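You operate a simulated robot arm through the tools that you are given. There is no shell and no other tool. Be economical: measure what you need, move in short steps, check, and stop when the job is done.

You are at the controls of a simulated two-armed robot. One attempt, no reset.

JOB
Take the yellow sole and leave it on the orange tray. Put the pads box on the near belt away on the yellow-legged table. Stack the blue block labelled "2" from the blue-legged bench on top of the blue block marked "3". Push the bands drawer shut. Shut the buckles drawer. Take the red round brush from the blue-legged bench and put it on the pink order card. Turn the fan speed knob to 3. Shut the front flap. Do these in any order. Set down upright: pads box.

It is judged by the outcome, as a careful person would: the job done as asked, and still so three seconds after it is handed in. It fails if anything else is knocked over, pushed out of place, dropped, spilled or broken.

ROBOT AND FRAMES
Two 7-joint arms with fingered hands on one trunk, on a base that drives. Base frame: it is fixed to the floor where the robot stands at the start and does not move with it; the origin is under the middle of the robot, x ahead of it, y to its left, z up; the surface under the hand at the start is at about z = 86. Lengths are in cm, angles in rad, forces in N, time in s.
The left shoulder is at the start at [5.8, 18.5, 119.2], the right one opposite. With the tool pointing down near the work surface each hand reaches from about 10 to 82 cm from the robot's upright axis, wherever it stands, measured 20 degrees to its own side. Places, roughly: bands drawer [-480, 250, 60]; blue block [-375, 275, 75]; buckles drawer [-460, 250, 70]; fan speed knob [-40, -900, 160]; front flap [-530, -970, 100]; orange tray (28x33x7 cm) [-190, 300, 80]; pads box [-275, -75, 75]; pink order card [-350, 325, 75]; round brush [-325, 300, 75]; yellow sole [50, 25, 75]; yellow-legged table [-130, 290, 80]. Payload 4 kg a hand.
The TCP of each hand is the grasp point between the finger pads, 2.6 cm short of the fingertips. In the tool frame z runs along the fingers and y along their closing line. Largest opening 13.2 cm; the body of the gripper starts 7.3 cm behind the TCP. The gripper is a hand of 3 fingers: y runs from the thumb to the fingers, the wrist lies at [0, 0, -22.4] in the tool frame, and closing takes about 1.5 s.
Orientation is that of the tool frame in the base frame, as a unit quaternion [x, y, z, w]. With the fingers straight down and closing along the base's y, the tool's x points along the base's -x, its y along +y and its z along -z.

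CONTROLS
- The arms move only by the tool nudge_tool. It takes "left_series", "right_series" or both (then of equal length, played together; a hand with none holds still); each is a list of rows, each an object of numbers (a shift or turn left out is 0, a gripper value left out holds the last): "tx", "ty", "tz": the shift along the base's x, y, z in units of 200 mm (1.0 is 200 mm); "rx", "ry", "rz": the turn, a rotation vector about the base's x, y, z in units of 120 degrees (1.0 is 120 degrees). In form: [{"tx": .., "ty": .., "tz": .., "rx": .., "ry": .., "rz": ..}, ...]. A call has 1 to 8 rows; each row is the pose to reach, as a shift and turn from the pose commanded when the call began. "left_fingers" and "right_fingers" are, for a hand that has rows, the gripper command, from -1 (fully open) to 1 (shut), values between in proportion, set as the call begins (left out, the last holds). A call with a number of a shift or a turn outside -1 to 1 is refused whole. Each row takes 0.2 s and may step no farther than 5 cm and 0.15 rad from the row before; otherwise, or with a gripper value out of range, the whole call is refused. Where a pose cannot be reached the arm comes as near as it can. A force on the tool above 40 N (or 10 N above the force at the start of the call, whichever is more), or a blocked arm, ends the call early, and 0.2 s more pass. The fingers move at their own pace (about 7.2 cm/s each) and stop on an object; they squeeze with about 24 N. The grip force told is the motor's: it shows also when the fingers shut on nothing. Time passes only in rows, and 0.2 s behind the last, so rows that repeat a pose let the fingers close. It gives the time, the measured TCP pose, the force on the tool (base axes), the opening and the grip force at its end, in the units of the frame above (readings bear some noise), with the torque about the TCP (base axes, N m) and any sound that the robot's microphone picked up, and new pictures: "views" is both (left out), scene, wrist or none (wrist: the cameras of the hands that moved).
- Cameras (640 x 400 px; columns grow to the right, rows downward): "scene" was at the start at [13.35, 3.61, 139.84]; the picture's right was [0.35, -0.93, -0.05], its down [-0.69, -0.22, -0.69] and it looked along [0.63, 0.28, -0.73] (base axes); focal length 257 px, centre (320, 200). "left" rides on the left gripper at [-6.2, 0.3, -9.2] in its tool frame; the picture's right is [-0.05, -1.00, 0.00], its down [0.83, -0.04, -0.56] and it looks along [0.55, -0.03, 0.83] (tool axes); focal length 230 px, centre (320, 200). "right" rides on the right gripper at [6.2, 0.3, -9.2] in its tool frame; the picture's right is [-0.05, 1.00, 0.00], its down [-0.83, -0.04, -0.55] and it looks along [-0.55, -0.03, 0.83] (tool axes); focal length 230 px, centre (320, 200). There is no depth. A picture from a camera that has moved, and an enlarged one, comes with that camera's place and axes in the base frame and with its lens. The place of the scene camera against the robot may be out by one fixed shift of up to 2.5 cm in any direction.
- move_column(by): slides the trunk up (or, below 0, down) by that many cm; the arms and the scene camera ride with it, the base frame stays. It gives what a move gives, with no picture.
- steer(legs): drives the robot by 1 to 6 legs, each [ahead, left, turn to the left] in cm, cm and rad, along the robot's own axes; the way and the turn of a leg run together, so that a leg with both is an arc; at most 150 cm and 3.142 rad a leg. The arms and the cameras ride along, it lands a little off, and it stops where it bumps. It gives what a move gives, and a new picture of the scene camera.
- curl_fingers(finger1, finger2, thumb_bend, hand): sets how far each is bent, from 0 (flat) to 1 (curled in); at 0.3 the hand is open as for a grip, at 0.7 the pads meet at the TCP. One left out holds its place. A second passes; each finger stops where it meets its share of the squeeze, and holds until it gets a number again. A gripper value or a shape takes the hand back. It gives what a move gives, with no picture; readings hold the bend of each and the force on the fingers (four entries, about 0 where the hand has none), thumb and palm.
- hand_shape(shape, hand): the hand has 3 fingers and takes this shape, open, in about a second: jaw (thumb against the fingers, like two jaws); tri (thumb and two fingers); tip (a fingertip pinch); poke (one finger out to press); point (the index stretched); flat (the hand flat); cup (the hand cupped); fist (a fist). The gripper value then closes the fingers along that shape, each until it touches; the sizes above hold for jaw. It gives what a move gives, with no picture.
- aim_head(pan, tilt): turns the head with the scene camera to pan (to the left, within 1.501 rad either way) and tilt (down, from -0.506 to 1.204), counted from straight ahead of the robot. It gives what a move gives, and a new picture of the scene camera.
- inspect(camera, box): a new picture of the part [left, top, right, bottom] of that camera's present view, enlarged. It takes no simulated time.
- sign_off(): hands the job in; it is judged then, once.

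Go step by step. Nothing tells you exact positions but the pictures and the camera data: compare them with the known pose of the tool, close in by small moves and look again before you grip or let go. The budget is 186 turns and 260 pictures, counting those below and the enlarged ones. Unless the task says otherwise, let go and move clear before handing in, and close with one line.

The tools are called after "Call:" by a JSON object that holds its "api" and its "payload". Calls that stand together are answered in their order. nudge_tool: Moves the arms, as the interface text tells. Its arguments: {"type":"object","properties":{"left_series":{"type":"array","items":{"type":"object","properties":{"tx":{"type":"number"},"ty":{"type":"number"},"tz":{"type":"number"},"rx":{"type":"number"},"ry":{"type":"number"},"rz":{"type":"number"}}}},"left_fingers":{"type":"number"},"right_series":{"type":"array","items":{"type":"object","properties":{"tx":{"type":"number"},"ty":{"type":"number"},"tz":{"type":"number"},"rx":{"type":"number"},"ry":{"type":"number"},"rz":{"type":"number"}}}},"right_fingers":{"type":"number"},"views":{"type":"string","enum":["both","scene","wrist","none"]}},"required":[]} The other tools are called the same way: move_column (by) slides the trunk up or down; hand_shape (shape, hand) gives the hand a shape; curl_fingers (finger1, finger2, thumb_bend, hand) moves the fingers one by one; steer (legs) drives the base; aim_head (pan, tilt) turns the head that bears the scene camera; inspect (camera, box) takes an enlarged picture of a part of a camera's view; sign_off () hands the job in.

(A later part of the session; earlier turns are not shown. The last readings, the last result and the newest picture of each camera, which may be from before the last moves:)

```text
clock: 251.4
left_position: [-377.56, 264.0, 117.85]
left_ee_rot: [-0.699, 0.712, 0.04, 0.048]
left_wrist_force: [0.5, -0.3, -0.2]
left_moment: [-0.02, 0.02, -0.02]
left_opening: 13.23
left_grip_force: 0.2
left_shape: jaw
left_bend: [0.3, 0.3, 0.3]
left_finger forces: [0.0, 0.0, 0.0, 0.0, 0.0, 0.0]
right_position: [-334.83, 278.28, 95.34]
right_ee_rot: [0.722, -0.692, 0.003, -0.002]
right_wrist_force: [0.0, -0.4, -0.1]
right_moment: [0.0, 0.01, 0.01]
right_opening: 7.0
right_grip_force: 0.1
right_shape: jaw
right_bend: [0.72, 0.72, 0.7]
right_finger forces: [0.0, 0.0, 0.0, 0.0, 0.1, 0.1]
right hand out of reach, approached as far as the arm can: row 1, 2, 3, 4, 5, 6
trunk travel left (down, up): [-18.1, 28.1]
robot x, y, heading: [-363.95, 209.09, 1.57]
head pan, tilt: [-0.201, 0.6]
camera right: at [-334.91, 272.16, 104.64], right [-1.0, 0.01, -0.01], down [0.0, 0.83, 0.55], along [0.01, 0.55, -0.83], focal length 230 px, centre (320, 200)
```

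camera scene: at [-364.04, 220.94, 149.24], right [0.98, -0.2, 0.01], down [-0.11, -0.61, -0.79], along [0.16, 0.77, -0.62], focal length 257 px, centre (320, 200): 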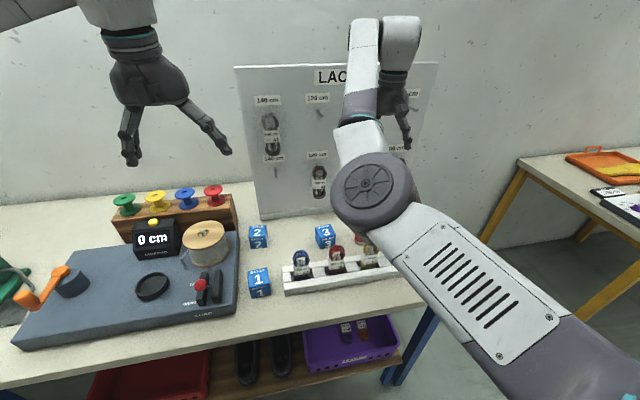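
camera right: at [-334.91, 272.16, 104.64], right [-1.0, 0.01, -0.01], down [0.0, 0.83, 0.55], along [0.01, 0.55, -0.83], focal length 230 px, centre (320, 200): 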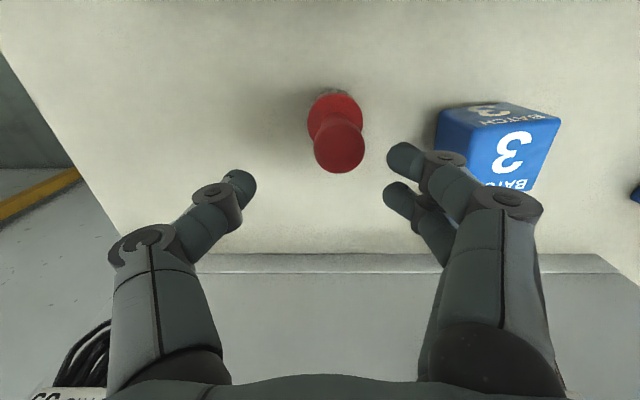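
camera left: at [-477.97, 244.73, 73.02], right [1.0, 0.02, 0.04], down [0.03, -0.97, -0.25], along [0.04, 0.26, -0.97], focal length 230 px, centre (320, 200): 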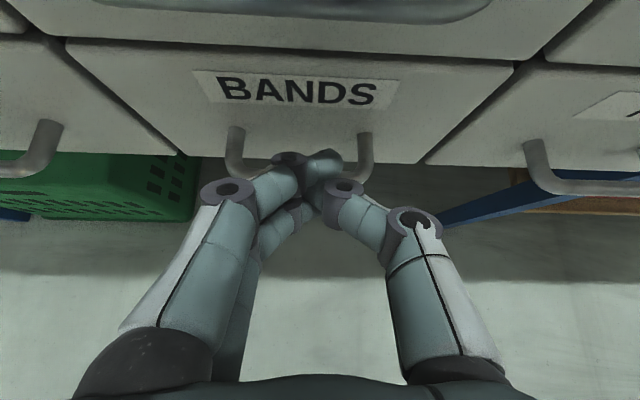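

The hand is 1.9 cm too far and 1 cm to the right. I'll correct with a small base move, since the arm is near its limit there.

Call:
{"api": "steer", "payload": {"legs": [[-1.9, 1.0, 0]]}}

Call:
{"api": "nudge_tool", "payload": {"right_series": [{"tz": -0.07}, {"tz": -0.14}, {"tz": -0.2}], "views": "wrist"}}

```text
clock: 252.2
left_position: [-378.5, 262.47, 117.65]
left_ee_rot: [-0.7, 0.712, 0.04, 0.045]
left_wrist_force: [0.0, -0.2, -0.3]
left_moment: [-0.03, -0.01, -0.02]
left_opening: 13.2
left_grip_force: 0.1
left_shape: jaw
left_bend: [0.3, 0.3, 0.3]
left_finger forces: [0.1, 0.1, 0.0, 0.0, 0.0, 0.0]
right_position: [-335.61, 276.53, 95.18]
right_ee_rot: [0.721, -0.693, 0.004, -0.001]
right_wrist_force: [0.5, 0.0, -0.2]
right_moment: [-0.05, 0.0, -0.01]
right_opening: 7.0
right_grip_force: 0.1
right_shape: jaw
right_bend: [0.72, 0.72, 0.7]
right_finger forces: [0.0, 0.0, 0.0, 0.1, 0.0, 0.0]
trunk travel left (down, up): [-18.1, 28.1]
robot x, y, heading: [-365.43, 207.05, 1.572]
head pan, tilt: [-0.201, 0.6]
camera scene: at [-364.86, 226.92, 134.8], right [0.98, -0.2, 0.04], down [-0.11, -0.71, -0.7], along [0.16, 0.68, -0.72], focal length 257 px, centre (320, 200)
```

scene: 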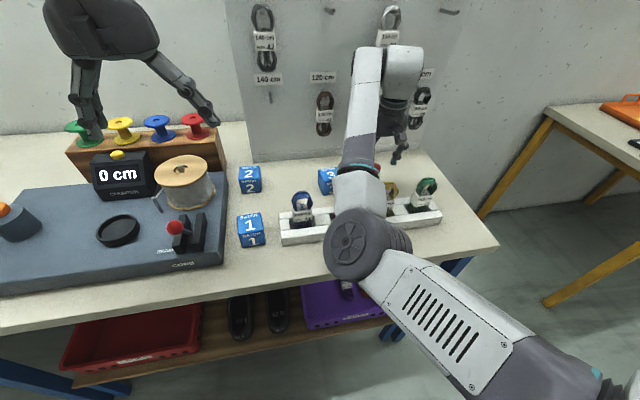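

```text
clock: 253.0
left_position: [-378.7, 262.14, 117.99]
left_ee_rot: [-0.699, 0.712, 0.04, 0.048]
left_wrist_force: [-0.4, -0.1, 0.7]
left_moment: [-0.03, 0.0, 0.0]
left_opening: 13.18
left_grip_force: 0.1
left_shape: jaw
left_bend: [0.3, 0.3, 0.3]
left_finger forces: [0.0, 0.0, 0.0, 0.0, 0.0, 0.1]
right_position: [-335.59, 276.43, 91.39]
right_ee_rot: [0.722, -0.692, 0.003, -0.001]
right_wrist_force: [-0.7, 0.8, 0.0]
right_moment: [0.0, -0.01, 0.03]
right_opening: 6.99
right_grip_force: 0.0
right_shape: jaw
right_bend: [0.72, 0.72, 0.7]
right_finger forces: [0.0, 0.0, 0.0, 0.0, 0.1, 0.0]
trunk travel left (down, up): [-18.1, 28.1]
robot x, y, heading: [-365.01, 207.05, 1.569]
head pan, tilt: [-0.201, 0.6]
camera right: at [-335.74, 270.21, 100.68], right [-1.0, 0.01, -0.01], down [0.0, 0.83, 0.55], along [0.01, 0.55, -0.83], focal length 230 px, centre (320, 200)
```

right: 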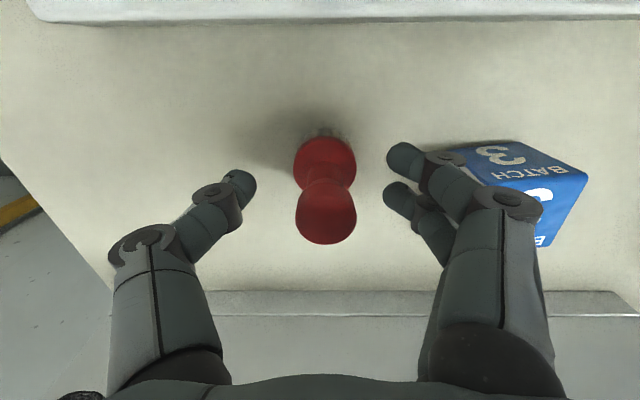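

The brush is centred between the fingers. I'll lower one more centimetre, close, and lift slightly.

Call:
{"api": "nudge_tool", "payload": {"right_series": [{"tz": -0.025}, {"tz": -0.05}], "views": "none"}}

Call:
{"api": "nudge_tool", "payload": {"right_series": [{}, {}, {}, {}, {}, {}, {}], "right_fingers": 1, "views": "none"}}

Call:
{"api": "nudge_tool", "payload": {"right_series": [{"tz": 0.1}, {"tz": 0.25}, {"tz": 0.4}], "views": "wrist"}}

```text
clock: 253.6
left_position: [-378.54, 262.16, 117.94]
left_ee_rot: [-0.7, 0.712, 0.039, 0.047]
left_wrist_force: [0.1, -0.6, 0.3]
left_moment: [-0.01, 0.0, -0.03]
left_opening: 13.2
left_grip_force: 0.1
left_shape: jaw
left_bend: [0.3, 0.3, 0.3]
left_finger forces: [0.0, 0.1, 0.0, 0.1, 0.1, 0.1]
right_position: [-335.63, 276.43, 90.38]
right_ee_rot: [0.722, -0.692, 0.003, -0.001]
right_wrist_force: [0.0, -0.7, 0.8]
right_moment: [-0.02, -0.01, 0.02]
right_opening: 6.98
right_grip_force: 0.1
right_shape: jaw
right_bend: [0.72, 0.72, 0.7]
right_finger forces: [0.0, 0.0, 0.0, 0.0, 0.1, 0.0]
trunk travel left (down, up): [-18.1, 28.1]
robot x, y, heading: [-365.09, 207.47, 1.569]
head pan, tilt: [-0.201, 0.6]
```

```text
clock: 255.2
left_position: [-378.65, 262.18, 117.96]
left_ee_rot: [-0.7, 0.711, 0.04, 0.047]
left_wrist_force: [0.2, -0.2, -0.5]
left_moment: [0.01, 0.0, 0.0]
left_opening: 13.21
left_grip_force: 0.1
left_shape: jaw
left_bend: [0.3, 0.3, 0.3]
left_finger forces: [0.1, 0.1, 0.1, 0.1, 0.1, 0.0]
right_position: [-335.6, 276.28, 90.5]
right_ee_rot: [0.722, -0.692, 0.004, -0.001]
right_wrist_force: [0.4, 0.4, -0.1]
right_moment: [0.0, 0.02, -0.01]
right_opening: 0.75
right_grip_force: 24.3
right_shape: jaw
right_bend: [0.65, 0.72, 0.71]
right_finger forces: [0.1, 14.4, 0.0, 0.1, 19.7, 0.1]
trunk travel left (down, up): [-18.1, 28.1]
robot x, y, heading: [-365.47, 207.1, 1.568]
head pan, tilt: [-0.201, 0.6]
```

```text
clock: 256.0
left_position: [-378.59, 262.11, 117.98]
left_ee_rot: [-0.7, 0.712, 0.041, 0.048]
left_wrist_force: [0.2, -0.2, -1.0]
left_moment: [-0.02, -0.02, -0.05]
left_opening: 13.22
left_grip_force: 0.0
left_shape: jaw
left_bend: [0.3, 0.3, 0.3]
left_finger forces: [0.0, 0.0, 0.0, 0.0, 0.0, 0.0]
right_position: [-335.55, 277.06, 98.14]
right_ee_rot: [0.722, -0.692, 0.003, -0.002]
right_wrist_force: [0.5, 0.3, -0.5]
right_moment: [0.01, 0.01, 0.02]
right_opening: 0.73
right_grip_force: 23.6
right_shape: jaw
right_bend: [0.65, 0.72, 0.71]
right_finger forces: [0.1, 14.1, 0.0, 0.0, 19.8, 0.0]
right hand out of reach, approached as far as the arm can: row 3
trunk travel left (down, up): [-18.1, 28.1]
robot x, y, heading: [-365.08, 207.61, 1.57]
head pan, tilt: [-0.201, 0.6]
camera right: at [-335.56, 270.97, 107.44], right [-1.0, 0.01, -0.01], down [0.0, 0.83, 0.55], along [0.01, 0.55, -0.83], focal length 230 px, centre (320, 200)
```

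right: 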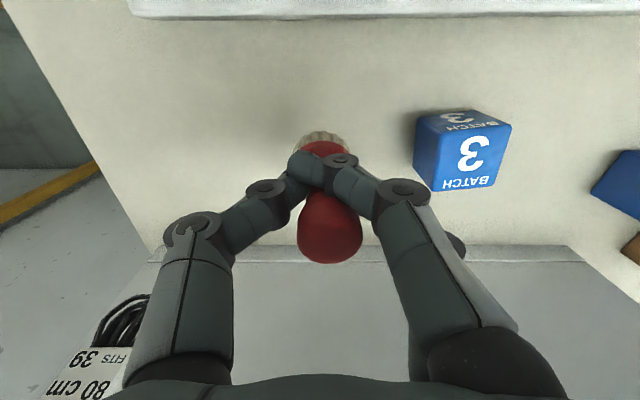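

The brush is held. Since the card is behind the board, I'll go around to the bench's right end, carry the brush high over the board, and come down behind it. First back off and raise everything.

Call:
{"api": "steer", "payload": {"legs": [[-3, 0, 0]]}}

Call:
{"api": "move_column", "payload": {"by": 28}}

Call:
{"api": "steer", "payload": {"legs": [[-55, 0, 0], [0, 0, 1.571]]}}

Call:
{"api": "nudge_tool", "payload": {"right_series": [{"tz": 0.2}, {"tz": 0.4}, {"tz": 0.6}, {"tz": 0.8}, {"tz": 1.0}], "left_series": [{"tz": 0.2}, {"tz": 0.3}, {"tz": 0.3}, {"tz": 0.3}, {"tz": 0.3}], "views": "both"}}

```text
clock: 256.9
left_position: [-378.59, 259.56, 117.57]
left_ee_rot: [-0.7, 0.711, 0.039, 0.046]
left_wrist_force: [-0.6, 0.4, 0.6]
left_moment: [-0.02, 0.02, 0.02]
left_opening: 13.19
left_grip_force: 0.2
left_shape: jaw
left_bend: [0.3, 0.3, 0.3]
left_finger forces: [0.0, 0.0, 0.1, 0.0, 0.0, 0.1]
right_position: [-335.38, 274.5, 97.82]
right_ee_rot: [0.722, -0.692, 0.005, 0.0]
right_wrist_force: [0.4, -0.1, -0.7]
right_moment: [-0.01, 0.03, -0.01]
right_opening: 0.74
right_grip_force: 24.2
right_shape: jaw
right_bend: [0.65, 0.72, 0.71]
right_finger forces: [0.2, 14.1, 0.1, 0.0, 19.9, 0.0]
trunk travel left (down, up): [-18.1, 28.1]
robot x, y, heading: [-365.06, 204.06, 1.569]
head pan, tilt: [-0.201, 0.6]
camera scene: at [-364.97, 224.07, 134.78], right [0.98, -0.2, 0.04], down [-0.11, -0.71, -0.69], along [0.17, 0.68, -0.72], focal length 257 px, centre (320, 200)
```

scene: 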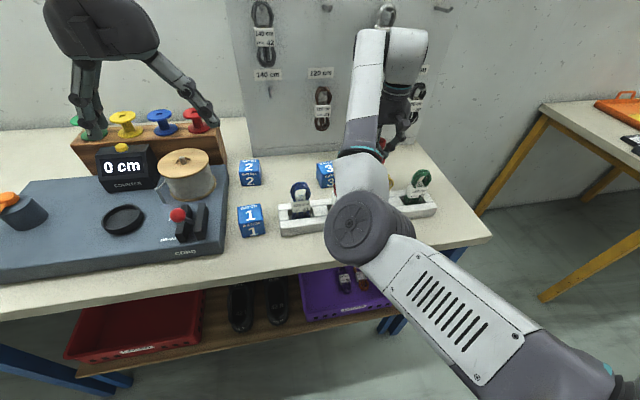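

```text
clock: 259.7
left_position: [-378.64, 256.72, 149.9]
left_ee_rot: [-0.697, 0.71, 0.065, 0.071]
left_wrist_force: [0.0, -1.0, 0.0]
left_moment: [0.01, 0.05, -0.02]
left_opening: 13.22
left_grip_force: 0.0
left_shape: jaw
left_bend: [0.3, 0.3, 0.3]
left_finger forces: [0.0, 0.0, 0.0, 0.1, 0.0, 0.1]
right_position: [-335.32, 274.13, 126.11]
right_ee_rot: [0.722, -0.692, 0.003, -0.001]
right_wrist_force: [-0.6, 0.1, -1.5]
right_moment: [-0.02, 0.01, -0.02]
right_opening: 0.72
right_grip_force: 23.8
right_shape: jaw
right_bend: [0.65, 0.72, 0.71]
right_finger forces: [0.1, 14.1, 0.0, 0.0, 19.8, 0.1]
trunk travel left (down, up): [-46.1, 0.1]
robot x, y, heading: [-365.22, 204.34, 1.566]
head pan, tilt: [-0.201, 0.6]
```

```text
clock: 266.6
left_position: [-417.93, 137.95, 149.86]
left_ee_rot: [0.995, -0.025, -0.096, -0.006]
left_wrist_force: [-0.3, 0.3, -0.3]
left_moment: [0.05, 0.0, 0.02]
left_opening: 13.2
left_grip_force: 0.1
left_shape: jaw
left_bend: [0.3, 0.3, 0.3]
left_finger forces: [0.0, 0.0, 0.0, 0.0, 0.0, 0.1]
right_position: [-434.13, 181.76, 126.16]
right_ee_rot: [1.0, 0.005, 0.002, -0.004]
right_wrist_force: [0.3, -0.1, -0.7]
right_moment: [-0.02, 0.03, -0.02]
right_opening: 0.72
right_grip_force: 24.1
right_shape: jaw
right_bend: [0.65, 0.72, 0.71]
right_finger forces: [0.0, 14.0, 0.0, 0.0, 19.8, 0.1]
trunk travel left (down, up): [-46.1, 0.1]
robot x, y, heading: [-365.61, 149.87, 3.109]
head pan, tilt: [-0.201, 0.6]
camera scene: at [-374.56, 152.28, 166.06], right [0.23, 0.97, 0.0], down [0.55, -0.13, -0.82], along [-0.8, 0.19, -0.57], focal length 257 px, centre (320, 200)
```

scene: 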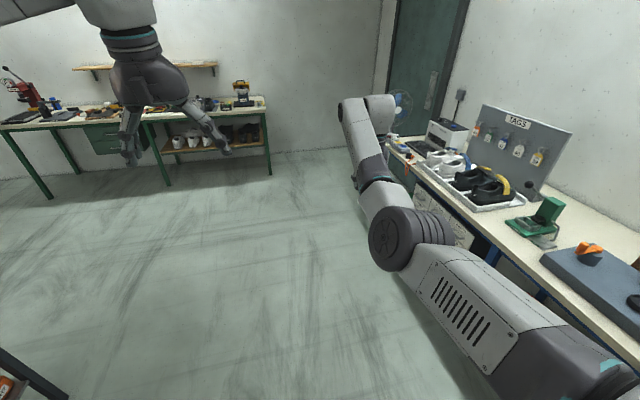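

```text
clock: 267.8
left_position: [-415.78, 135.93, 156.29]
left_ee_rot: [0.995, -0.026, -0.097, -0.006]
left_wrist_force: [-0.5, 1.0, 0.7]
left_moment: [-0.03, 0.07, -0.02]
left_opening: 13.2
left_grip_force: 0.1
left_shape: jaw
left_bend: [0.3, 0.3, 0.3]
left_finger forces: [0.0, 0.0, 0.1, 0.0, 0.0, 0.0]
left hand out of reach, approached as far as the arm can: row 1, 2, 3, 4, 5
right_position: [-434.0, 180.86, 146.22]
right_ee_rot: [0.999, 0.013, -0.03, 0.025]
right_wrist_force: [0.0, 2.6, -1.8]
right_moment: [-0.06, -0.01, -0.01]
right_opening: 0.69
right_grip_force: 24.4
right_shape: jaw
right_bend: [0.65, 0.72, 0.71]
right_finger forces: [0.0, 13.7, 0.1, 0.0, 20.1, 0.0]
right hand out of reach, approached as far as the arm can: row 5
trunk travel left (down, up): [-46.1, 0.1]
robot x, y, heading: [-365.46, 149.74, 3.107]
head pan, tilt: [-0.201, 0.6]
camera scene: at [-374.13, 152.55, 166.09], right [0.23, 0.97, 0.0], down [0.55, -0.13, -0.83], along [-0.8, 0.19, -0.56], focal length 257 px, centre (320, 200)
camera right: at [-427.39, 181.22, 155.13], right [-0.03, -1.0, 0.05], down [-0.8, 0.05, 0.6], along [-0.6, -0.03, -0.8], focal length 230 px, centre (320, 200)
camera left: at [-419.87, 135.68, 166.76], right [0.0, 1.0, 0.02], down [0.92, -0.01, 0.38], along [0.38, 0.01, -0.92], focal length 230 px, centre (320, 200)
```

scene: 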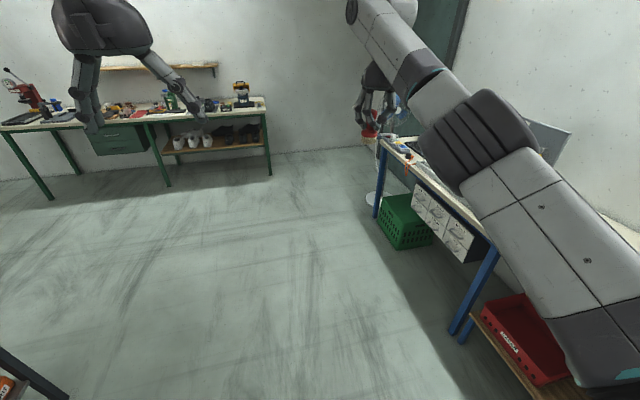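
right: 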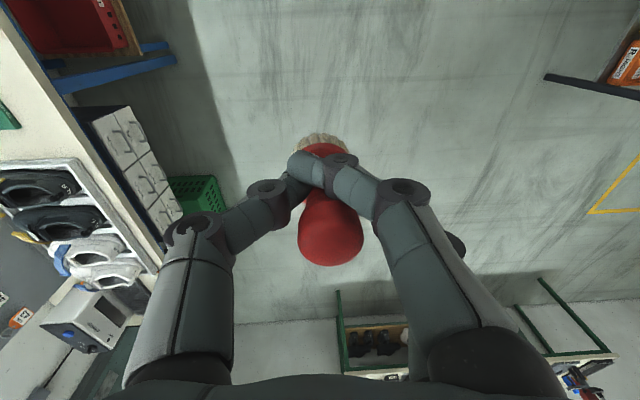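
left: 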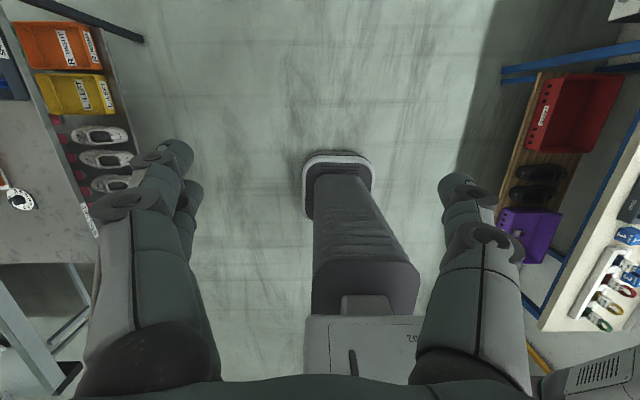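

Brush bottom is now about 4 cm above the board's top edge. I'll back up to x ≈ -277 and strafe toward the wall in stages.

Call:
{"api": "steer", "payload": {"legs": [[-88, 0, 0.034], [0, -90, 0]]}}

Call:
{"api": "aim_head", "payload": {"pan": -0.5, "tilt": 0.45}}

```text
clock: 276.7
left_position: [-328.87, 221.61, 156.07]
left_ee_rot: [0.995, -0.011, -0.096, -0.007]
left_wrist_force: [-0.2, -0.9, 0.4]
left_moment: [0.0, -0.03, 0.02]
left_opening: 13.2
left_grip_force: 0.1
left_shape: jaw
left_bend: [0.3, 0.3, 0.3]
left_finger forces: [0.0, 0.0, 0.0, 0.0, 0.0, 0.0]
right_position: [-348.13, 266.86, 145.88]
right_ee_rot: [0.999, 0.022, -0.023, -0.006]
right_wrist_force: [-1.4, 0.3, 0.1]
right_moment: [0.01, -0.01, 0.02]
right_opening: 0.69
right_grip_force: 24.0
right_shape: jaw
right_bend: [0.65, 0.72, 0.71]
right_finger forces: [0.0, 13.8, 0.1, 0.1, 19.8, 0.1]
trunk travel left (down, up): [-46.1, 0.1]
robot x, y, heading: [-278.43, 237.46, 3.135]
head pan, tilt: [-0.201, 0.6]
camera scene: at [-287.66, 239.31, 166.07], right [0.21, 0.98, 0.0], down [0.55, -0.12, -0.82], along [-0.81, 0.17, -0.57], focal length 257 px, centre (320, 200)
```

scene: 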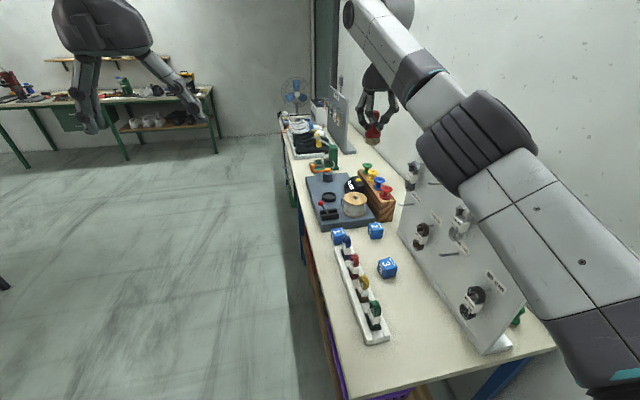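

```text
clock: 277.5
left_position: [-329.01, 221.72, 156.12]
left_ee_rot: [0.995, -0.011, -0.096, -0.004]
left_wrist_force: [-0.4, -1.6, 0.9]
left_moment: [0.02, -0.04, -0.02]
left_opening: 13.21
left_grip_force: 0.1
left_shape: jaw
left_bend: [0.3, 0.3, 0.3]
left_finger forces: [0.1, 0.1, 0.0, 0.1, 0.0, 0.0]
right_position: [-348.12, 266.97, 145.84]
right_ee_rot: [0.999, 0.022, -0.024, -0.005]
right_wrist_force: [0.3, -0.9, -0.2]
right_moment: [-0.01, -0.03, -0.01]
right_opening: 0.7
right_grip_force: 23.4
right_shape: jaw
right_bend: [0.65, 0.72, 0.71]
right_finger forces: [0.1, 13.6, 0.0, 0.0, 19.7, 0.0]
trunk travel left (down, up): [-46.1, 0.1]
robot x, y, heading: [-278.19, 236.75, 3.135]
head pan, tilt: [-0.499, 0.45]
camera scene: at [-287.05, 242.14, 167.42], right [0.48, 0.88, 0.0], down [0.38, -0.21, -0.9], along [-0.79, 0.44, -0.44], focal length 257 px, centre (320, 200)
```

scene: 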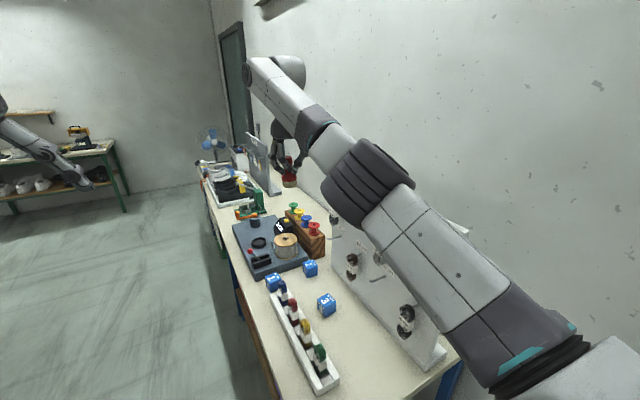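

Call:
{"api": "inspect", "payload": {"camera": "right", "box": [0, 0, 640, 400]}}

Call:
{"api": "inspect", "payload": {"camera": "scene", "box": [230, 100, 480, 260]}}

```text
1.00 times, centred on (320, 200) of right (not enlarged: the box is as wide or as high as the picture)
camera zoom: at [-341.66, 266.91, 154.85], right [-0.01, -1.0, -0.01], down [-0.8, 0.0, 0.59], along [-0.59, 0.01, -0.8], focal length 230 px, centre (320, 200)
```

zoom: 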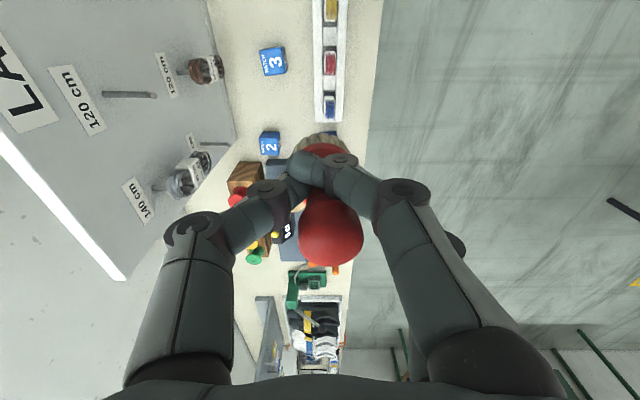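

```text
2.50 times, centred on (355, 180) of scene
camera zoom: at [-287.05, 242.14, 167.42], right [0.48, 0.88, 0.0], down [0.38, -0.21, -0.9], along [-0.79, 0.44, -0.44], focal length 642 px, centre (232, 250)
```

zoom: 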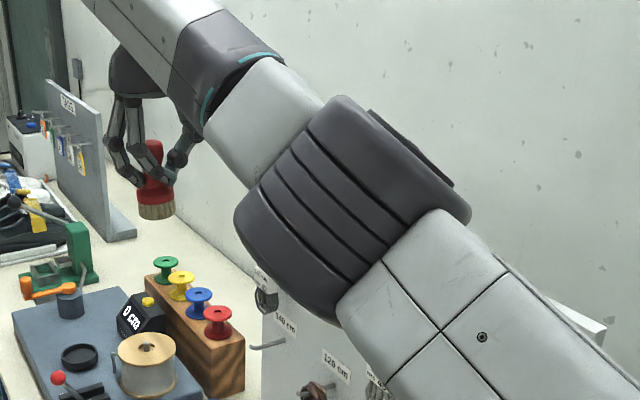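

The board's top is at z ≈ 132, so the brush clears it by about 7 cm. Continuing the strafe so the hand is above the card.

Call:
{"api": "steer", "payload": {"legs": [[0, -30, 0.006], [0, -14.5, 0]]}}

Call:
{"api": "inspect", "payload": {"camera": "right", "box": [0, 0, 640, 400]}}

```text
clock: 280.5
left_position: [-328.8, 265.24, 156.12]
left_ee_rot: [0.995, -0.007, -0.095, -0.006]
left_wrist_force: [0.2, -0.1, 0.7]
left_moment: [0.02, 0.02, 0.0]
left_opening: 13.2
left_grip_force: 0.0
left_shape: jaw
left_bend: [0.3, 0.3, 0.3]
left_finger forces: [0.0, 0.0, 0.0, 0.0, 0.1, 0.0]
right_position: [-348.28, 310.6, 145.87]
right_ee_rot: [0.999, 0.025, -0.023, -0.006]
right_wrist_force: [0.2, 0.4, -1.3]
right_moment: [-0.02, -0.07, 0.02]
right_opening: 0.71
right_grip_force: 23.9
right_shape: jaw
right_bend: [0.65, 0.72, 0.71]
right_finger forces: [0.1, 13.8, 0.0, 0.1, 19.7, 0.0]
trunk travel left (down, up): [-46.1, 0.1]
robot x, y, heading: [-278.59, 281.44, 3.145]
head pan, tilt: [-0.499, 0.45]
camera scene: at [-287.03, 286.1, 167.43], right [0.48, 0.88, 0.0], down [0.38, -0.21, -0.9], along [-0.79, 0.43, -0.43], focal length 257 px, centre (320, 200)
```

scene: 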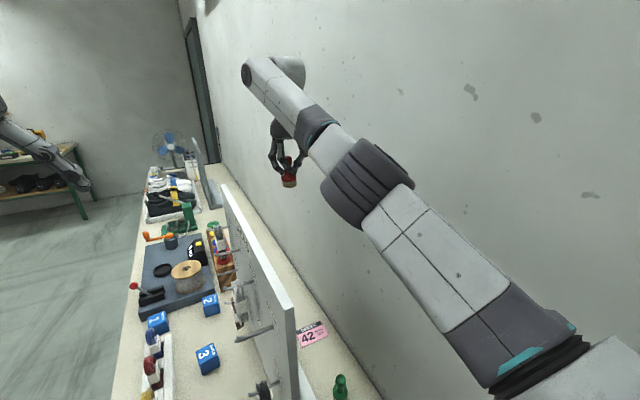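

```text
1.00 times, centred on (320, 200) of right (not enlarged: the box is as wide or as high as the picture)
camera zoom: at [-341.81, 310.49, 154.91], right [0.0, -1.0, -0.01], down [-0.8, 0.0, 0.59], along [-0.59, 0.01, -0.8], focal length 230 px, centre (320, 200)
```

zoom: 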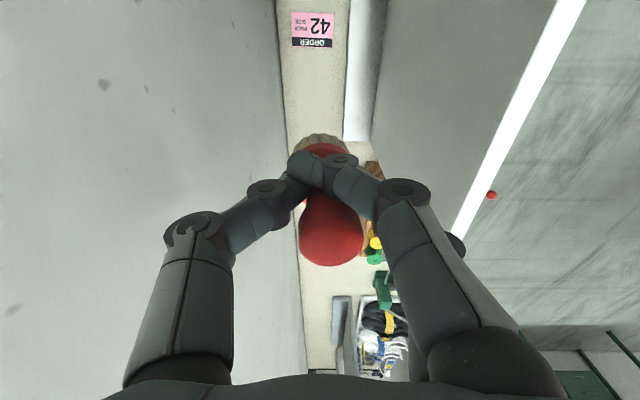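

I can see the card now: centre [-341.8, 312.8], about 7 × 10.5 cm. To keep elbow and forearm clear of the board's end and the green brush, I'll keep the arm stretched: back the base up 11 cm, shift 3 cm toward the wall, then start lowering the trunk.

Call:
{"api": "steer", "payload": {"legs": [[-11, -3, -0.003]]}}

Call:
{"api": "move_column", "payload": {"by": -12}}

Call:
{"api": "inspect", "payload": {"camera": "right", "box": [0, 0, 640, 400]}}

```text
clock: 281.7
left_position: [-318.72, 268.5, 155.83]
left_ee_rot: [0.996, -0.01, -0.093, -0.006]
left_wrist_force: [-0.4, -0.4, -0.2]
left_moment: [0.03, -0.05, -0.02]
left_opening: 13.21
left_grip_force: 0.0
left_shape: jaw
left_bend: [0.3, 0.3, 0.3]
left_finger forces: [0.0, 0.0, 0.0, 0.0, 0.0, 0.1]
right_position: [-337.98, 313.83, 145.62]
right_ee_rot: [1.0, 0.022, -0.021, -0.006]
right_wrist_force: [0.8, 0.2, -0.2]
right_moment: [0.02, -0.03, -0.02]
right_opening: 0.69
right_grip_force: 24.3
right_shape: jaw
right_bend: [0.65, 0.72, 0.71]
right_finger forces: [0.0, 13.8, 0.1, 0.0, 19.6, 0.0]
trunk travel left (down, up): [-46.1, 0.1]
robot x, y, heading: [-267.17, 284.0, 3.137]
head pan, tilt: [-0.499, 0.45]
camera scene: at [-276.87, 289.02, 167.39], right [0.48, 0.87, 0.0], down [0.39, -0.21, -0.9], along [-0.79, 0.44, -0.44], focal length 257 px, centre (320, 200)
```

scene: 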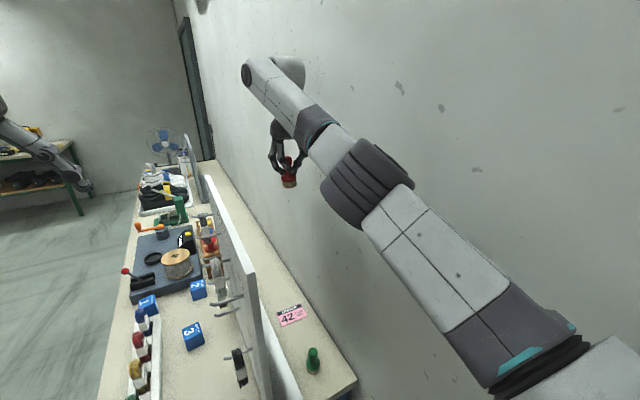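

```text
clock: 283.2
left_position: [-317.82, 268.8, 144.3]
left_ee_rot: [0.995, -0.01, -0.095, -0.005]
left_wrist_force: [-0.4, -0.2, 0.6]
left_moment: [0.0, 0.0, 0.01]
left_opening: 13.2
left_grip_force: 0.1
left_shape: jaw
left_bend: [0.3, 0.3, 0.3]
left_finger forces: [0.0, 0.1, 0.1, 0.0, 0.0, 0.1]
right_position: [-337.19, 314.12, 134.03]
right_ee_rot: [0.999, 0.023, -0.024, -0.005]
right_wrist_force: [0.5, 0.4, -1.0]
right_moment: [0.03, 0.03, 0.0]
right_opening: 0.7
right_grip_force: 24.3
right_shape: jaw
right_bend: [0.65, 0.72, 0.71]
right_finger forces: [0.0, 13.7, 0.0, 0.0, 19.6, 0.0]
trunk travel left (down, up): [-34.1, 12.1]
robot x, y, heading: [-267.77, 284.52, 3.135]
head pan, tilt: [-0.499, 0.45]
```

```text
1.00 times, centred on (320, 200) of right (not enlarged: the box is as wide or as high as the picture)
camera zoom: at [-330.65, 313.97, 142.93], right [-0.01, -1.0, -0.01], down [-0.8, 0.0, 0.59], along [-0.59, 0.01, -0.8], focal length 230 px, centre (320, 200)
```

zoom: 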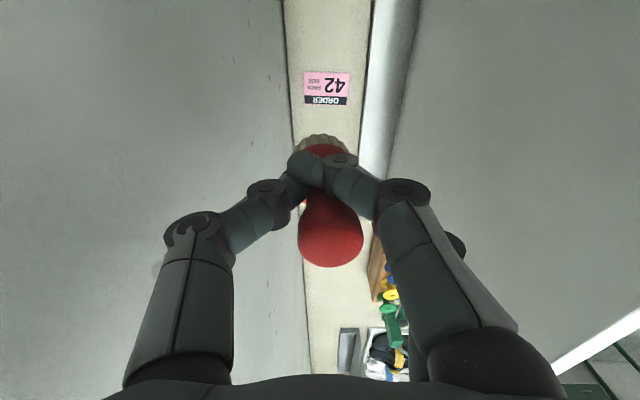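

The column lowers the hand straight. Card confirmed at [-341.5, 313.1]. Lowering further.

Call:
{"api": "move_column", "payload": {"by": -12}}

Call:
{"api": "aim_head", "payload": {"pan": -0.7, "tilt": 0.55}}

```text
clock: 284.7
left_position: [-317.86, 268.72, 132.14]
left_ee_rot: [0.995, -0.011, -0.095, -0.005]
left_wrist_force: [0.4, 0.8, 0.7]
left_moment: [-0.02, 0.02, -0.02]
left_opening: 13.21
left_grip_force: 0.0
left_shape: jaw
left_bend: [0.3, 0.3, 0.3]
left_finger forces: [0.1, 0.0, 0.1, 0.0, 0.0, 0.0]
right_position: [-337.27, 314.17, 121.9]
right_ee_rot: [0.999, 0.022, -0.024, -0.005]
right_wrist_force: [0.0, -0.3, 0.3]
right_moment: [-0.07, 0.01, -0.01]
right_opening: 0.73
right_grip_force: 24.2
right_shape: jaw
right_bend: [0.65, 0.72, 0.71]
right_finger forces: [0.1, 13.3, 0.0, 0.0, 19.3, 0.1]
trunk travel left (down, up): [-22.1, 24.1]
robot x, y, heading: [-267.66, 284.64, 3.134]
head pan, tilt: [-0.499, 0.45]
```

```text
clock: 285.4
left_position: [-318.04, 268.74, 132.09]
left_ee_rot: [0.995, -0.01, -0.094, -0.006]
left_wrist_force: [0.6, 0.7, 0.0]
left_moment: [0.01, -0.04, 0.02]
left_opening: 13.22
left_grip_force: 0.0
left_shape: jaw
left_bend: [0.3, 0.3, 0.3]
left_finger forces: [0.0, 0.0, 0.0, 0.1, 0.1, 0.0]
right_position: [-337.49, 314.13, 121.8]
right_ee_rot: [0.999, 0.022, -0.023, -0.004]
right_wrist_force: [0.2, 0.3, -1.0]
right_moment: [-0.03, 0.01, 0.03]
right_opening: 0.7
right_grip_force: 23.9
right_shape: jaw
right_bend: [0.65, 0.72, 0.71]
right_finger forces: [0.0, 13.5, 0.0, 0.0, 19.3, 0.0]
trunk travel left (down, up): [-22.1, 24.1]
robot x, y, heading: [-267.39, 284.37, 3.131]
head pan, tilt: [-0.7, 0.55]
camera scene: at [-283.32, 290.74, 140.66], right [0.64, 0.76, 0.1], down [0.52, -0.34, -0.78], along [-0.56, 0.55, -0.61], focal length 257 px, centre (320, 200)
```

scene: 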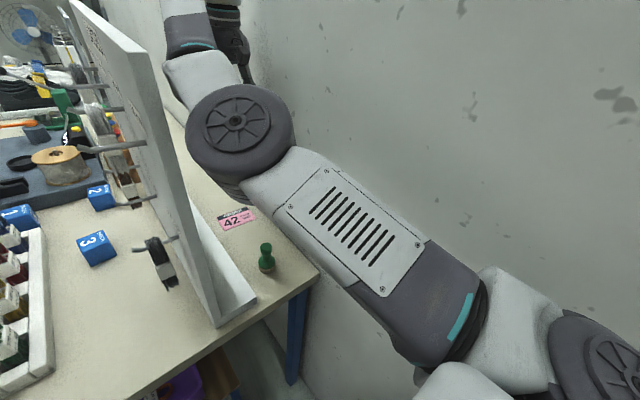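

Clearance looks fine. Now lower with the arm 10 cm and look again.

Call:
{"api": "nudge_tool", "payload": {"right_series": [{"tz": -0.12}, {"tz": -0.24}, {"tz": -0.36}, {"tz": -0.5}], "views": "both"}}

```text
clock: 286.4
left_position: [-318.07, 268.95, 132.21]
left_ee_rot: [0.995, -0.01, -0.095, -0.004]
left_wrist_force: [0.9, 0.0, 0.4]
left_moment: [-0.01, 0.01, -0.01]
left_opening: 13.21
left_grip_force: 0.0
left_shape: jaw
left_bend: [0.3, 0.3, 0.3]
left_finger forces: [0.0, 0.1, 0.1, 0.0, 0.0, 0.1]
right_position: [-337.29, 314.34, 111.77]
right_ee_rot: [0.999, 0.022, -0.023, -0.005]
right_wrist_force: [0.1, -0.3, -1.6]
right_moment: [-0.03, 0.0, 0.0]
right_opening: 0.7
right_grip_force: 23.7
right_shape: jaw
right_bend: [0.65, 0.72, 0.71]
right_finger forces: [0.1, 13.3, 0.0, 0.1, 19.3, 0.0]
trunk travel left (down, up): [-22.1, 24.1]
robot x, y, heading: [-267.35, 284.02, 3.137]
head pan, tilt: [-0.7, 0.55]
camera scene: at [-283.4, 290.83, 140.63], right [0.64, 0.76, 0.1], down [0.52, -0.34, -0.78], along [-0.56, 0.55, -0.61], focal length 257 px, centre (320, 200)
camera right: at [-330.79, 314.14, 120.7], right [-0.01, -1.0, -0.01], down [-0.81, 0.0, 0.59], along [-0.59, 0.01, -0.81], focal length 230 px, centre (320, 200)
```

scene: 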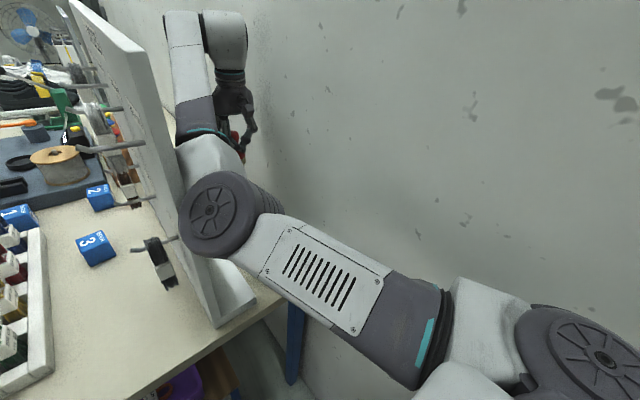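
right: 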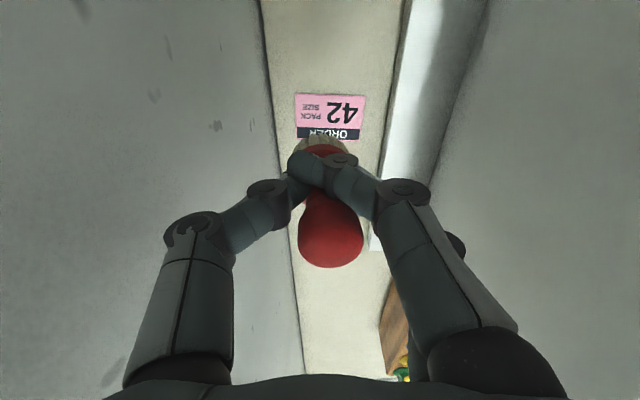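

The elbow is dropping close to the board's end. I'll back the base 6 cm and shift 4 cm toward the wall while extending the hand, to straighten the arm and move the elbow clear.

Call:
{"api": "steer", "payload": {"legs": [[-6, -4, 0.003]]}}

Call:
{"api": "nudge_tool", "payload": {"right_series": [{"tx": -0.15, "ty": -0.08}, {"tx": -0.3, "ty": -0.16}, {"tx": -0.4, "ty": -0.23}, {"tx": -0.48, "ty": -0.25}], "views": "both"}}

```text
clock: 287.4
left_position: [-311.77, 271.96, 132.05]
left_ee_rot: [0.995, -0.007, -0.095, -0.007]
left_wrist_force: [0.9, -0.4, 0.0]
left_moment: [0.0, 0.0, -0.02]
left_opening: 13.2
left_grip_force: 0.1
left_shape: jaw
left_bend: [0.3, 0.3, 0.3]
left_finger forces: [0.1, 0.0, 0.0, 0.0, 0.0, 0.1]
right_position: [-331.5, 316.91, 112.0]
right_ee_rot: [0.999, 0.03, -0.026, -0.006]
right_wrist_force: [-11.6, -35.8, 2.7]
right_moment: [1.15, -0.33, 0.68]
right_opening: 0.27
right_grip_force: 24.1
right_shape: jaw
right_bend: [0.65, 0.71, 0.7]
right_finger forces: [0.0, 17.5, 0.1, 0.1, 62.6, 0.0]
trunk travel left (down, up): [-22.1, 24.1]
robot x, y, heading: [-261.51, 288.5, 3.136]
head pan, tilt: [-0.7, 0.55]
camera scene: at [-277.22, 294.07, 140.69], right [0.64, 0.76, 0.1], down [0.52, -0.33, -0.79], along [-0.57, 0.55, -0.61], focal length 257 px, centre (320, 200)
```

scene: 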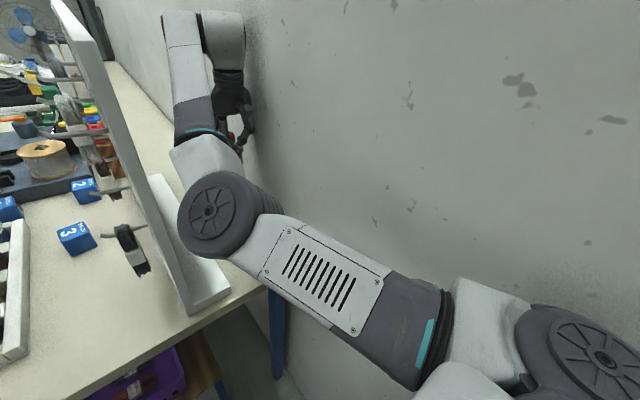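

```text
clock: 288.4
left_position: [-311.96, 272.4, 132.0]
left_ee_rot: [0.995, -0.008, -0.095, -0.004]
left_wrist_force: [-0.3, -0.7, 0.1]
left_moment: [0.01, -0.03, -0.01]
left_opening: 13.19
left_grip_force: 0.0
left_shape: jaw
left_bend: [0.3, 0.3, 0.3]
left_finger forces: [0.0, 0.0, 0.0, 0.1, 0.0, 0.0]
right_position: [-338.3, 313.74, 111.83]
right_ee_rot: [0.999, 0.028, -0.025, -0.004]
right_wrist_force: [-0.1, 0.0, 0.5]
right_moment: [-0.01, 0.01, 0.0]
right_opening: 0.57
right_grip_force: 24.2
right_shape: jaw
right_bend: [0.66, 0.71, 0.71]
right_finger forces: [0.0, 12.9, 0.0, 0.0, 20.2, 0.0]
right hand out of reach, approached as far as the arm can: row 3, 4
trunk travel left (down, up): [-22.1, 24.1]
robot x, y, heading: [-261.47, 288.22, 3.137]
head pan, tilt: [-0.7, 0.55]
camera scene: at [-277.39, 294.55, 140.63], right [0.64, 0.76, 0.1], down [0.52, -0.34, -0.78], along [-0.57, 0.55, -0.61], focal length 257 px, centre (320, 200)
camera right: at [-331.77, 313.71, 120.71], right [0.01, -1.0, -0.01], down [-0.8, -0.01, 0.6], along [-0.6, 0.0, -0.8], focal length 230 px, centre (320, 200)
```

scene: 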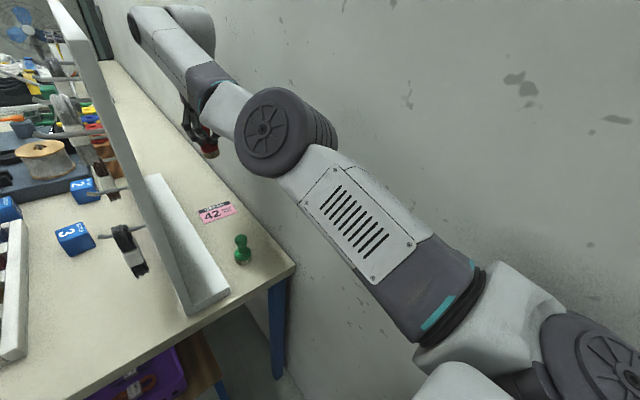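
right: 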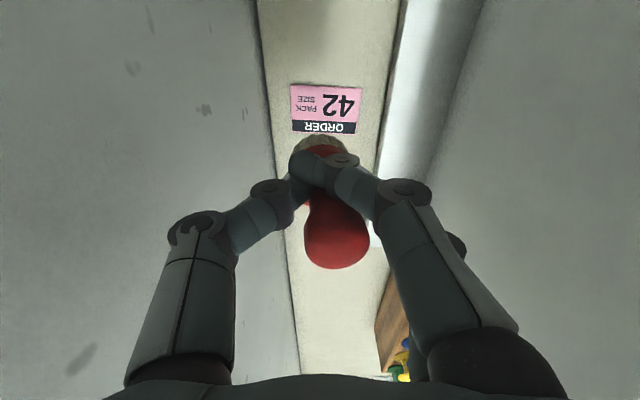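

That shift touched the thumb to the wall briefly; the hand is now centred again at y = 313.7 and the brush is still held. The arm is straight with its elbow well clear. I'll move 2 cm ahead and lower with the arm.

Call:
{"api": "steer", "payload": {"legs": [[2.5, 0, 0]]}}

Call:
{"api": "nudge_tool", "payload": {"right_series": [{"tz": -0.12, "tx": -0.01}, {"tz": -0.24, "tx": -0.02}, {"tz": -0.36, "tx": -0.03}, {"tz": -0.5, "tx": -0.04}], "views": "both"}}

```text
clock: 289.2
left_position: [-313.52, 272.52, 132.51]
left_ee_rot: [0.995, -0.008, -0.099, -0.005]
left_wrist_force: [-0.2, 0.2, 0.6]
left_moment: [-0.04, 0.07, 0.01]
left_opening: 13.19
left_grip_force: 0.1
left_shape: jaw
left_bend: [0.3, 0.3, 0.3]
left_finger forces: [0.0, 0.1, 0.0, 0.1, 0.0, 0.1]
right_position: [-340.19, 313.73, 112.36]
right_ee_rot: [0.999, 0.029, -0.028, -0.003]
right_wrist_force: [1.6, -0.2, -0.2]
right_moment: [-0.02, 0.04, -0.04]
right_opening: 0.55
right_grip_force: 24.3
right_shape: jaw
right_bend: [0.66, 0.71, 0.71]
right_finger forces: [0.0, 12.9, 0.0, 0.0, 20.3, 0.0]
trunk travel left (down, up): [-22.1, 24.1]
robot x, y, heading: [-263.46, 288.22, 3.137]
head pan, tilt: [-0.7, 0.55]
camera scene: at [-279.07, 294.61, 140.77], right [0.64, 0.76, 0.09], down [0.52, -0.34, -0.79], along [-0.57, 0.55, -0.61], focal length 257 px, centre (320, 200)
```

scene: 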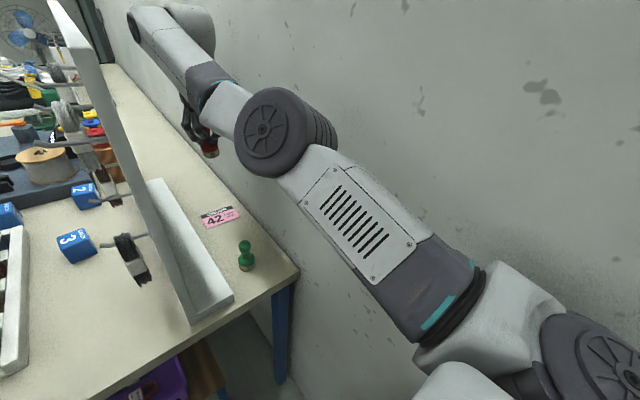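

```text
clock: 290.2
left_position: [-314.26, 272.59, 132.26]
left_ee_rot: [0.995, -0.009, -0.096, -0.006]
left_wrist_force: [-0.2, -0.3, 0.0]
left_moment: [-0.01, -0.06, -0.01]
left_opening: 13.21
left_grip_force: 0.0
left_shape: jaw
left_bend: [0.3, 0.3, 0.3]
left_finger forces: [0.0, 0.1, 0.0, 0.1, 0.0, 0.0]
right_position: [-341.43, 313.62, 101.96]
right_ee_rot: [0.999, 0.029, -0.026, -0.003]
right_wrist_force: [-0.4, 0.3, -1.0]
right_moment: [0.04, 0.0, 0.03]
right_opening: 0.56
right_grip_force: 23.9
right_shape: jaw
right_bend: [0.66, 0.71, 0.71]
right_finger forces: [0.1, 12.8, 0.0, 0.0, 20.1, 0.1]
trunk travel left (down, up): [-22.1, 24.1]
robot x, y, heading: [-264.02, 288.13, 3.137]
head pan, tilt: [-0.7, 0.55]
camera scene: at [-279.75, 294.64, 140.64], right [0.64, 0.76, 0.1], down [0.52, -0.34, -0.78], along [-0.57, 0.55, -0.61], focal length 257 px, centre (320, 200)
camera right: at [-334.85, 313.69, 110.87], right [0.01, -1.0, -0.01], down [-0.8, -0.01, 0.6], along [-0.6, 0.0, -0.8], focal length 230 px, centre (320, 200)
```

scene: 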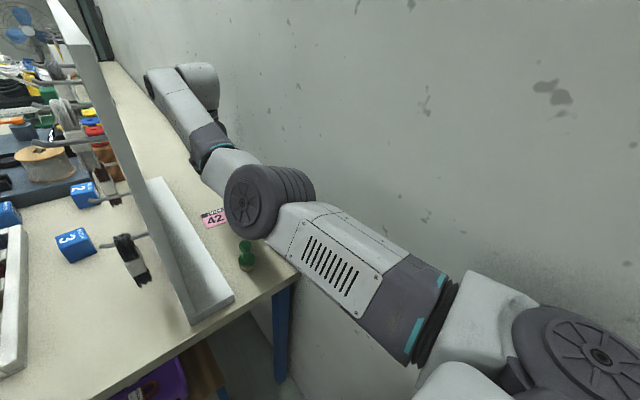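
right: 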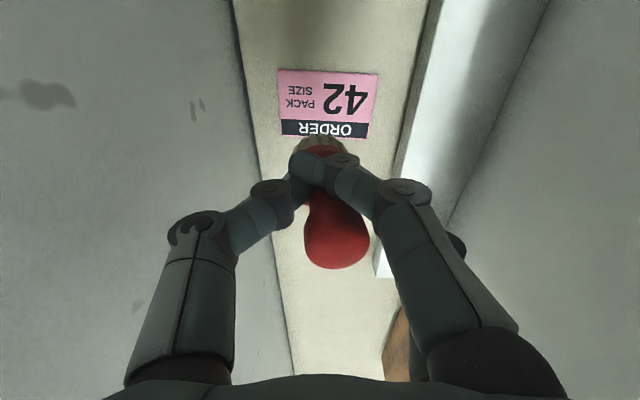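

The brush tip is right above the card centre [-341.5, 313]. I'll level the hand and lower until the bristles touch.

Call:
{"api": "nudge_tool", "payload": {"right_series": [{"tz": -0.12, "ry": -0.025}, {"tz": -0.24, "ry": -0.025}, {"tz": -0.36, "ry": -0.025}, {"tz": -0.45, "ry": -0.025}, {"tz": -0.49, "ry": -0.025}, {"tz": -0.52, "ry": -0.025}], "views": "both"}}

```text
clock: 291.6
left_position: [-314.31, 272.57, 132.3]
left_ee_rot: [0.995, -0.008, -0.096, -0.005]
left_wrist_force: [0.0, -0.5, -0.1]
left_moment: [0.01, 0.01, -0.02]
left_opening: 13.19
left_grip_force: 0.1
left_shape: jaw
left_bend: [0.3, 0.3, 0.3]
left_finger forces: [0.1, 0.0, 0.0, 0.0, 0.0, 0.1]
right_position: [-341.56, 313.78, 91.28]
right_ee_rot: [1.0, 0.028, 0.001, -0.002]
right_wrist_force: [-0.7, -0.7, -0.7]
right_moment: [0.0, 0.0, -0.01]
right_opening: 0.58
right_grip_force: 23.8
right_shape: jaw
right_bend: [0.66, 0.71, 0.71]
right_finger forces: [0.1, 12.7, 0.1, 0.0, 20.0, 0.0]
right hand out of reach, approached as far as the arm can: row 1
trunk travel left (down, up): [-22.1, 24.1]
robot x, y, heading: [-263.79, 288.02, 3.141]
head pan, tilt: [-0.7, 0.55]
camera scene: at [-279.72, 294.6, 140.65], right [0.64, 0.76, 0.1], down [0.52, -0.34, -0.78], along [-0.57, 0.55, -0.61], focal length 257 px, centre (320, 200)
camera right: at [-335.52, 313.78, 100.68], right [0.01, -1.0, -0.01], down [-0.83, -0.01, 0.55], along [-0.55, 0.0, -0.83], focal length 230 px, centre (320, 200)
```

scene: 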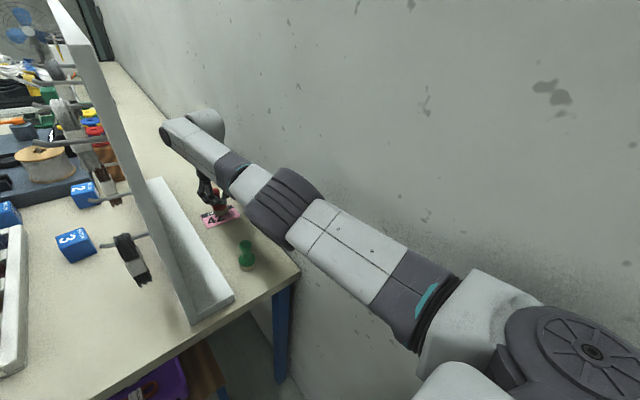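
right: 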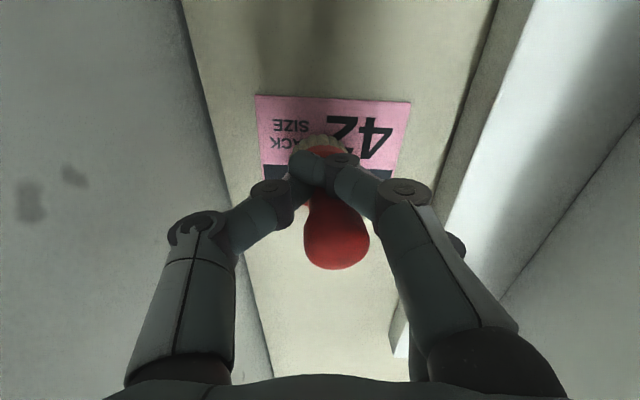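

Right over the card. Small steps down until I feel contact.

Call:
{"api": "nudge_tool", "payload": {"right_series": [{"tz": -0.02}, {"tz": -0.04}, {"tz": -0.06}], "views": "wrist"}}

```text
clock: 292.4
left_position: [-314.09, 272.49, 132.29]
left_ee_rot: [0.995, -0.009, -0.097, -0.005]
left_wrist_force: [0.4, 0.0, -0.2]
left_moment: [0.0, -0.03, 0.01]
left_opening: 13.2
left_grip_force: 0.1
left_shape: jaw
left_bend: [0.3, 0.3, 0.3]
left_finger forces: [0.0, 0.0, 0.1, 0.0, 0.0, 0.0]
right_position: [-341.5, 313.72, 90.46]
right_ee_rot: [1.0, 0.028, 0.0, -0.004]
right_wrist_force: [1.5, 2.7, 7.6]
right_moment: [0.0, 0.01, 0.01]
right_opening: 0.67
right_grip_force: 23.8
right_shape: jaw
right_bend: [0.66, 0.72, 0.71]
right_finger forces: [0.0, 13.3, 0.0, 0.1, 23.4, 0.0]
trunk travel left (down, up): [-22.1, 24.1]
robot x, y, heading: [-263.84, 288.14, 3.136]
head pan, tilt: [-0.7, 0.55]
camera right: at [-335.27, 313.79, 99.78], right [0.01, -1.0, -0.01], down [-0.83, -0.01, 0.56], along [-0.56, 0.0, -0.83], focal length 230 px, centre (320, 200)
```

right: 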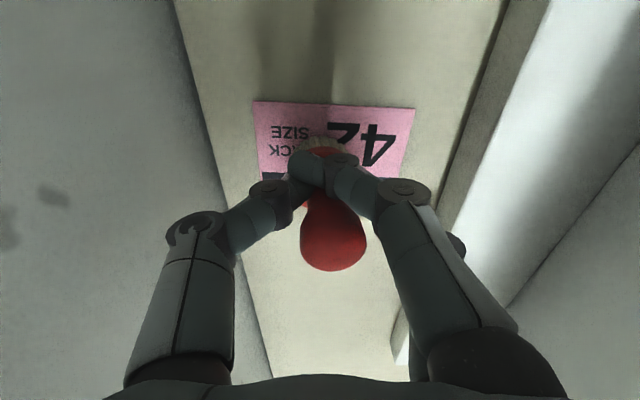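

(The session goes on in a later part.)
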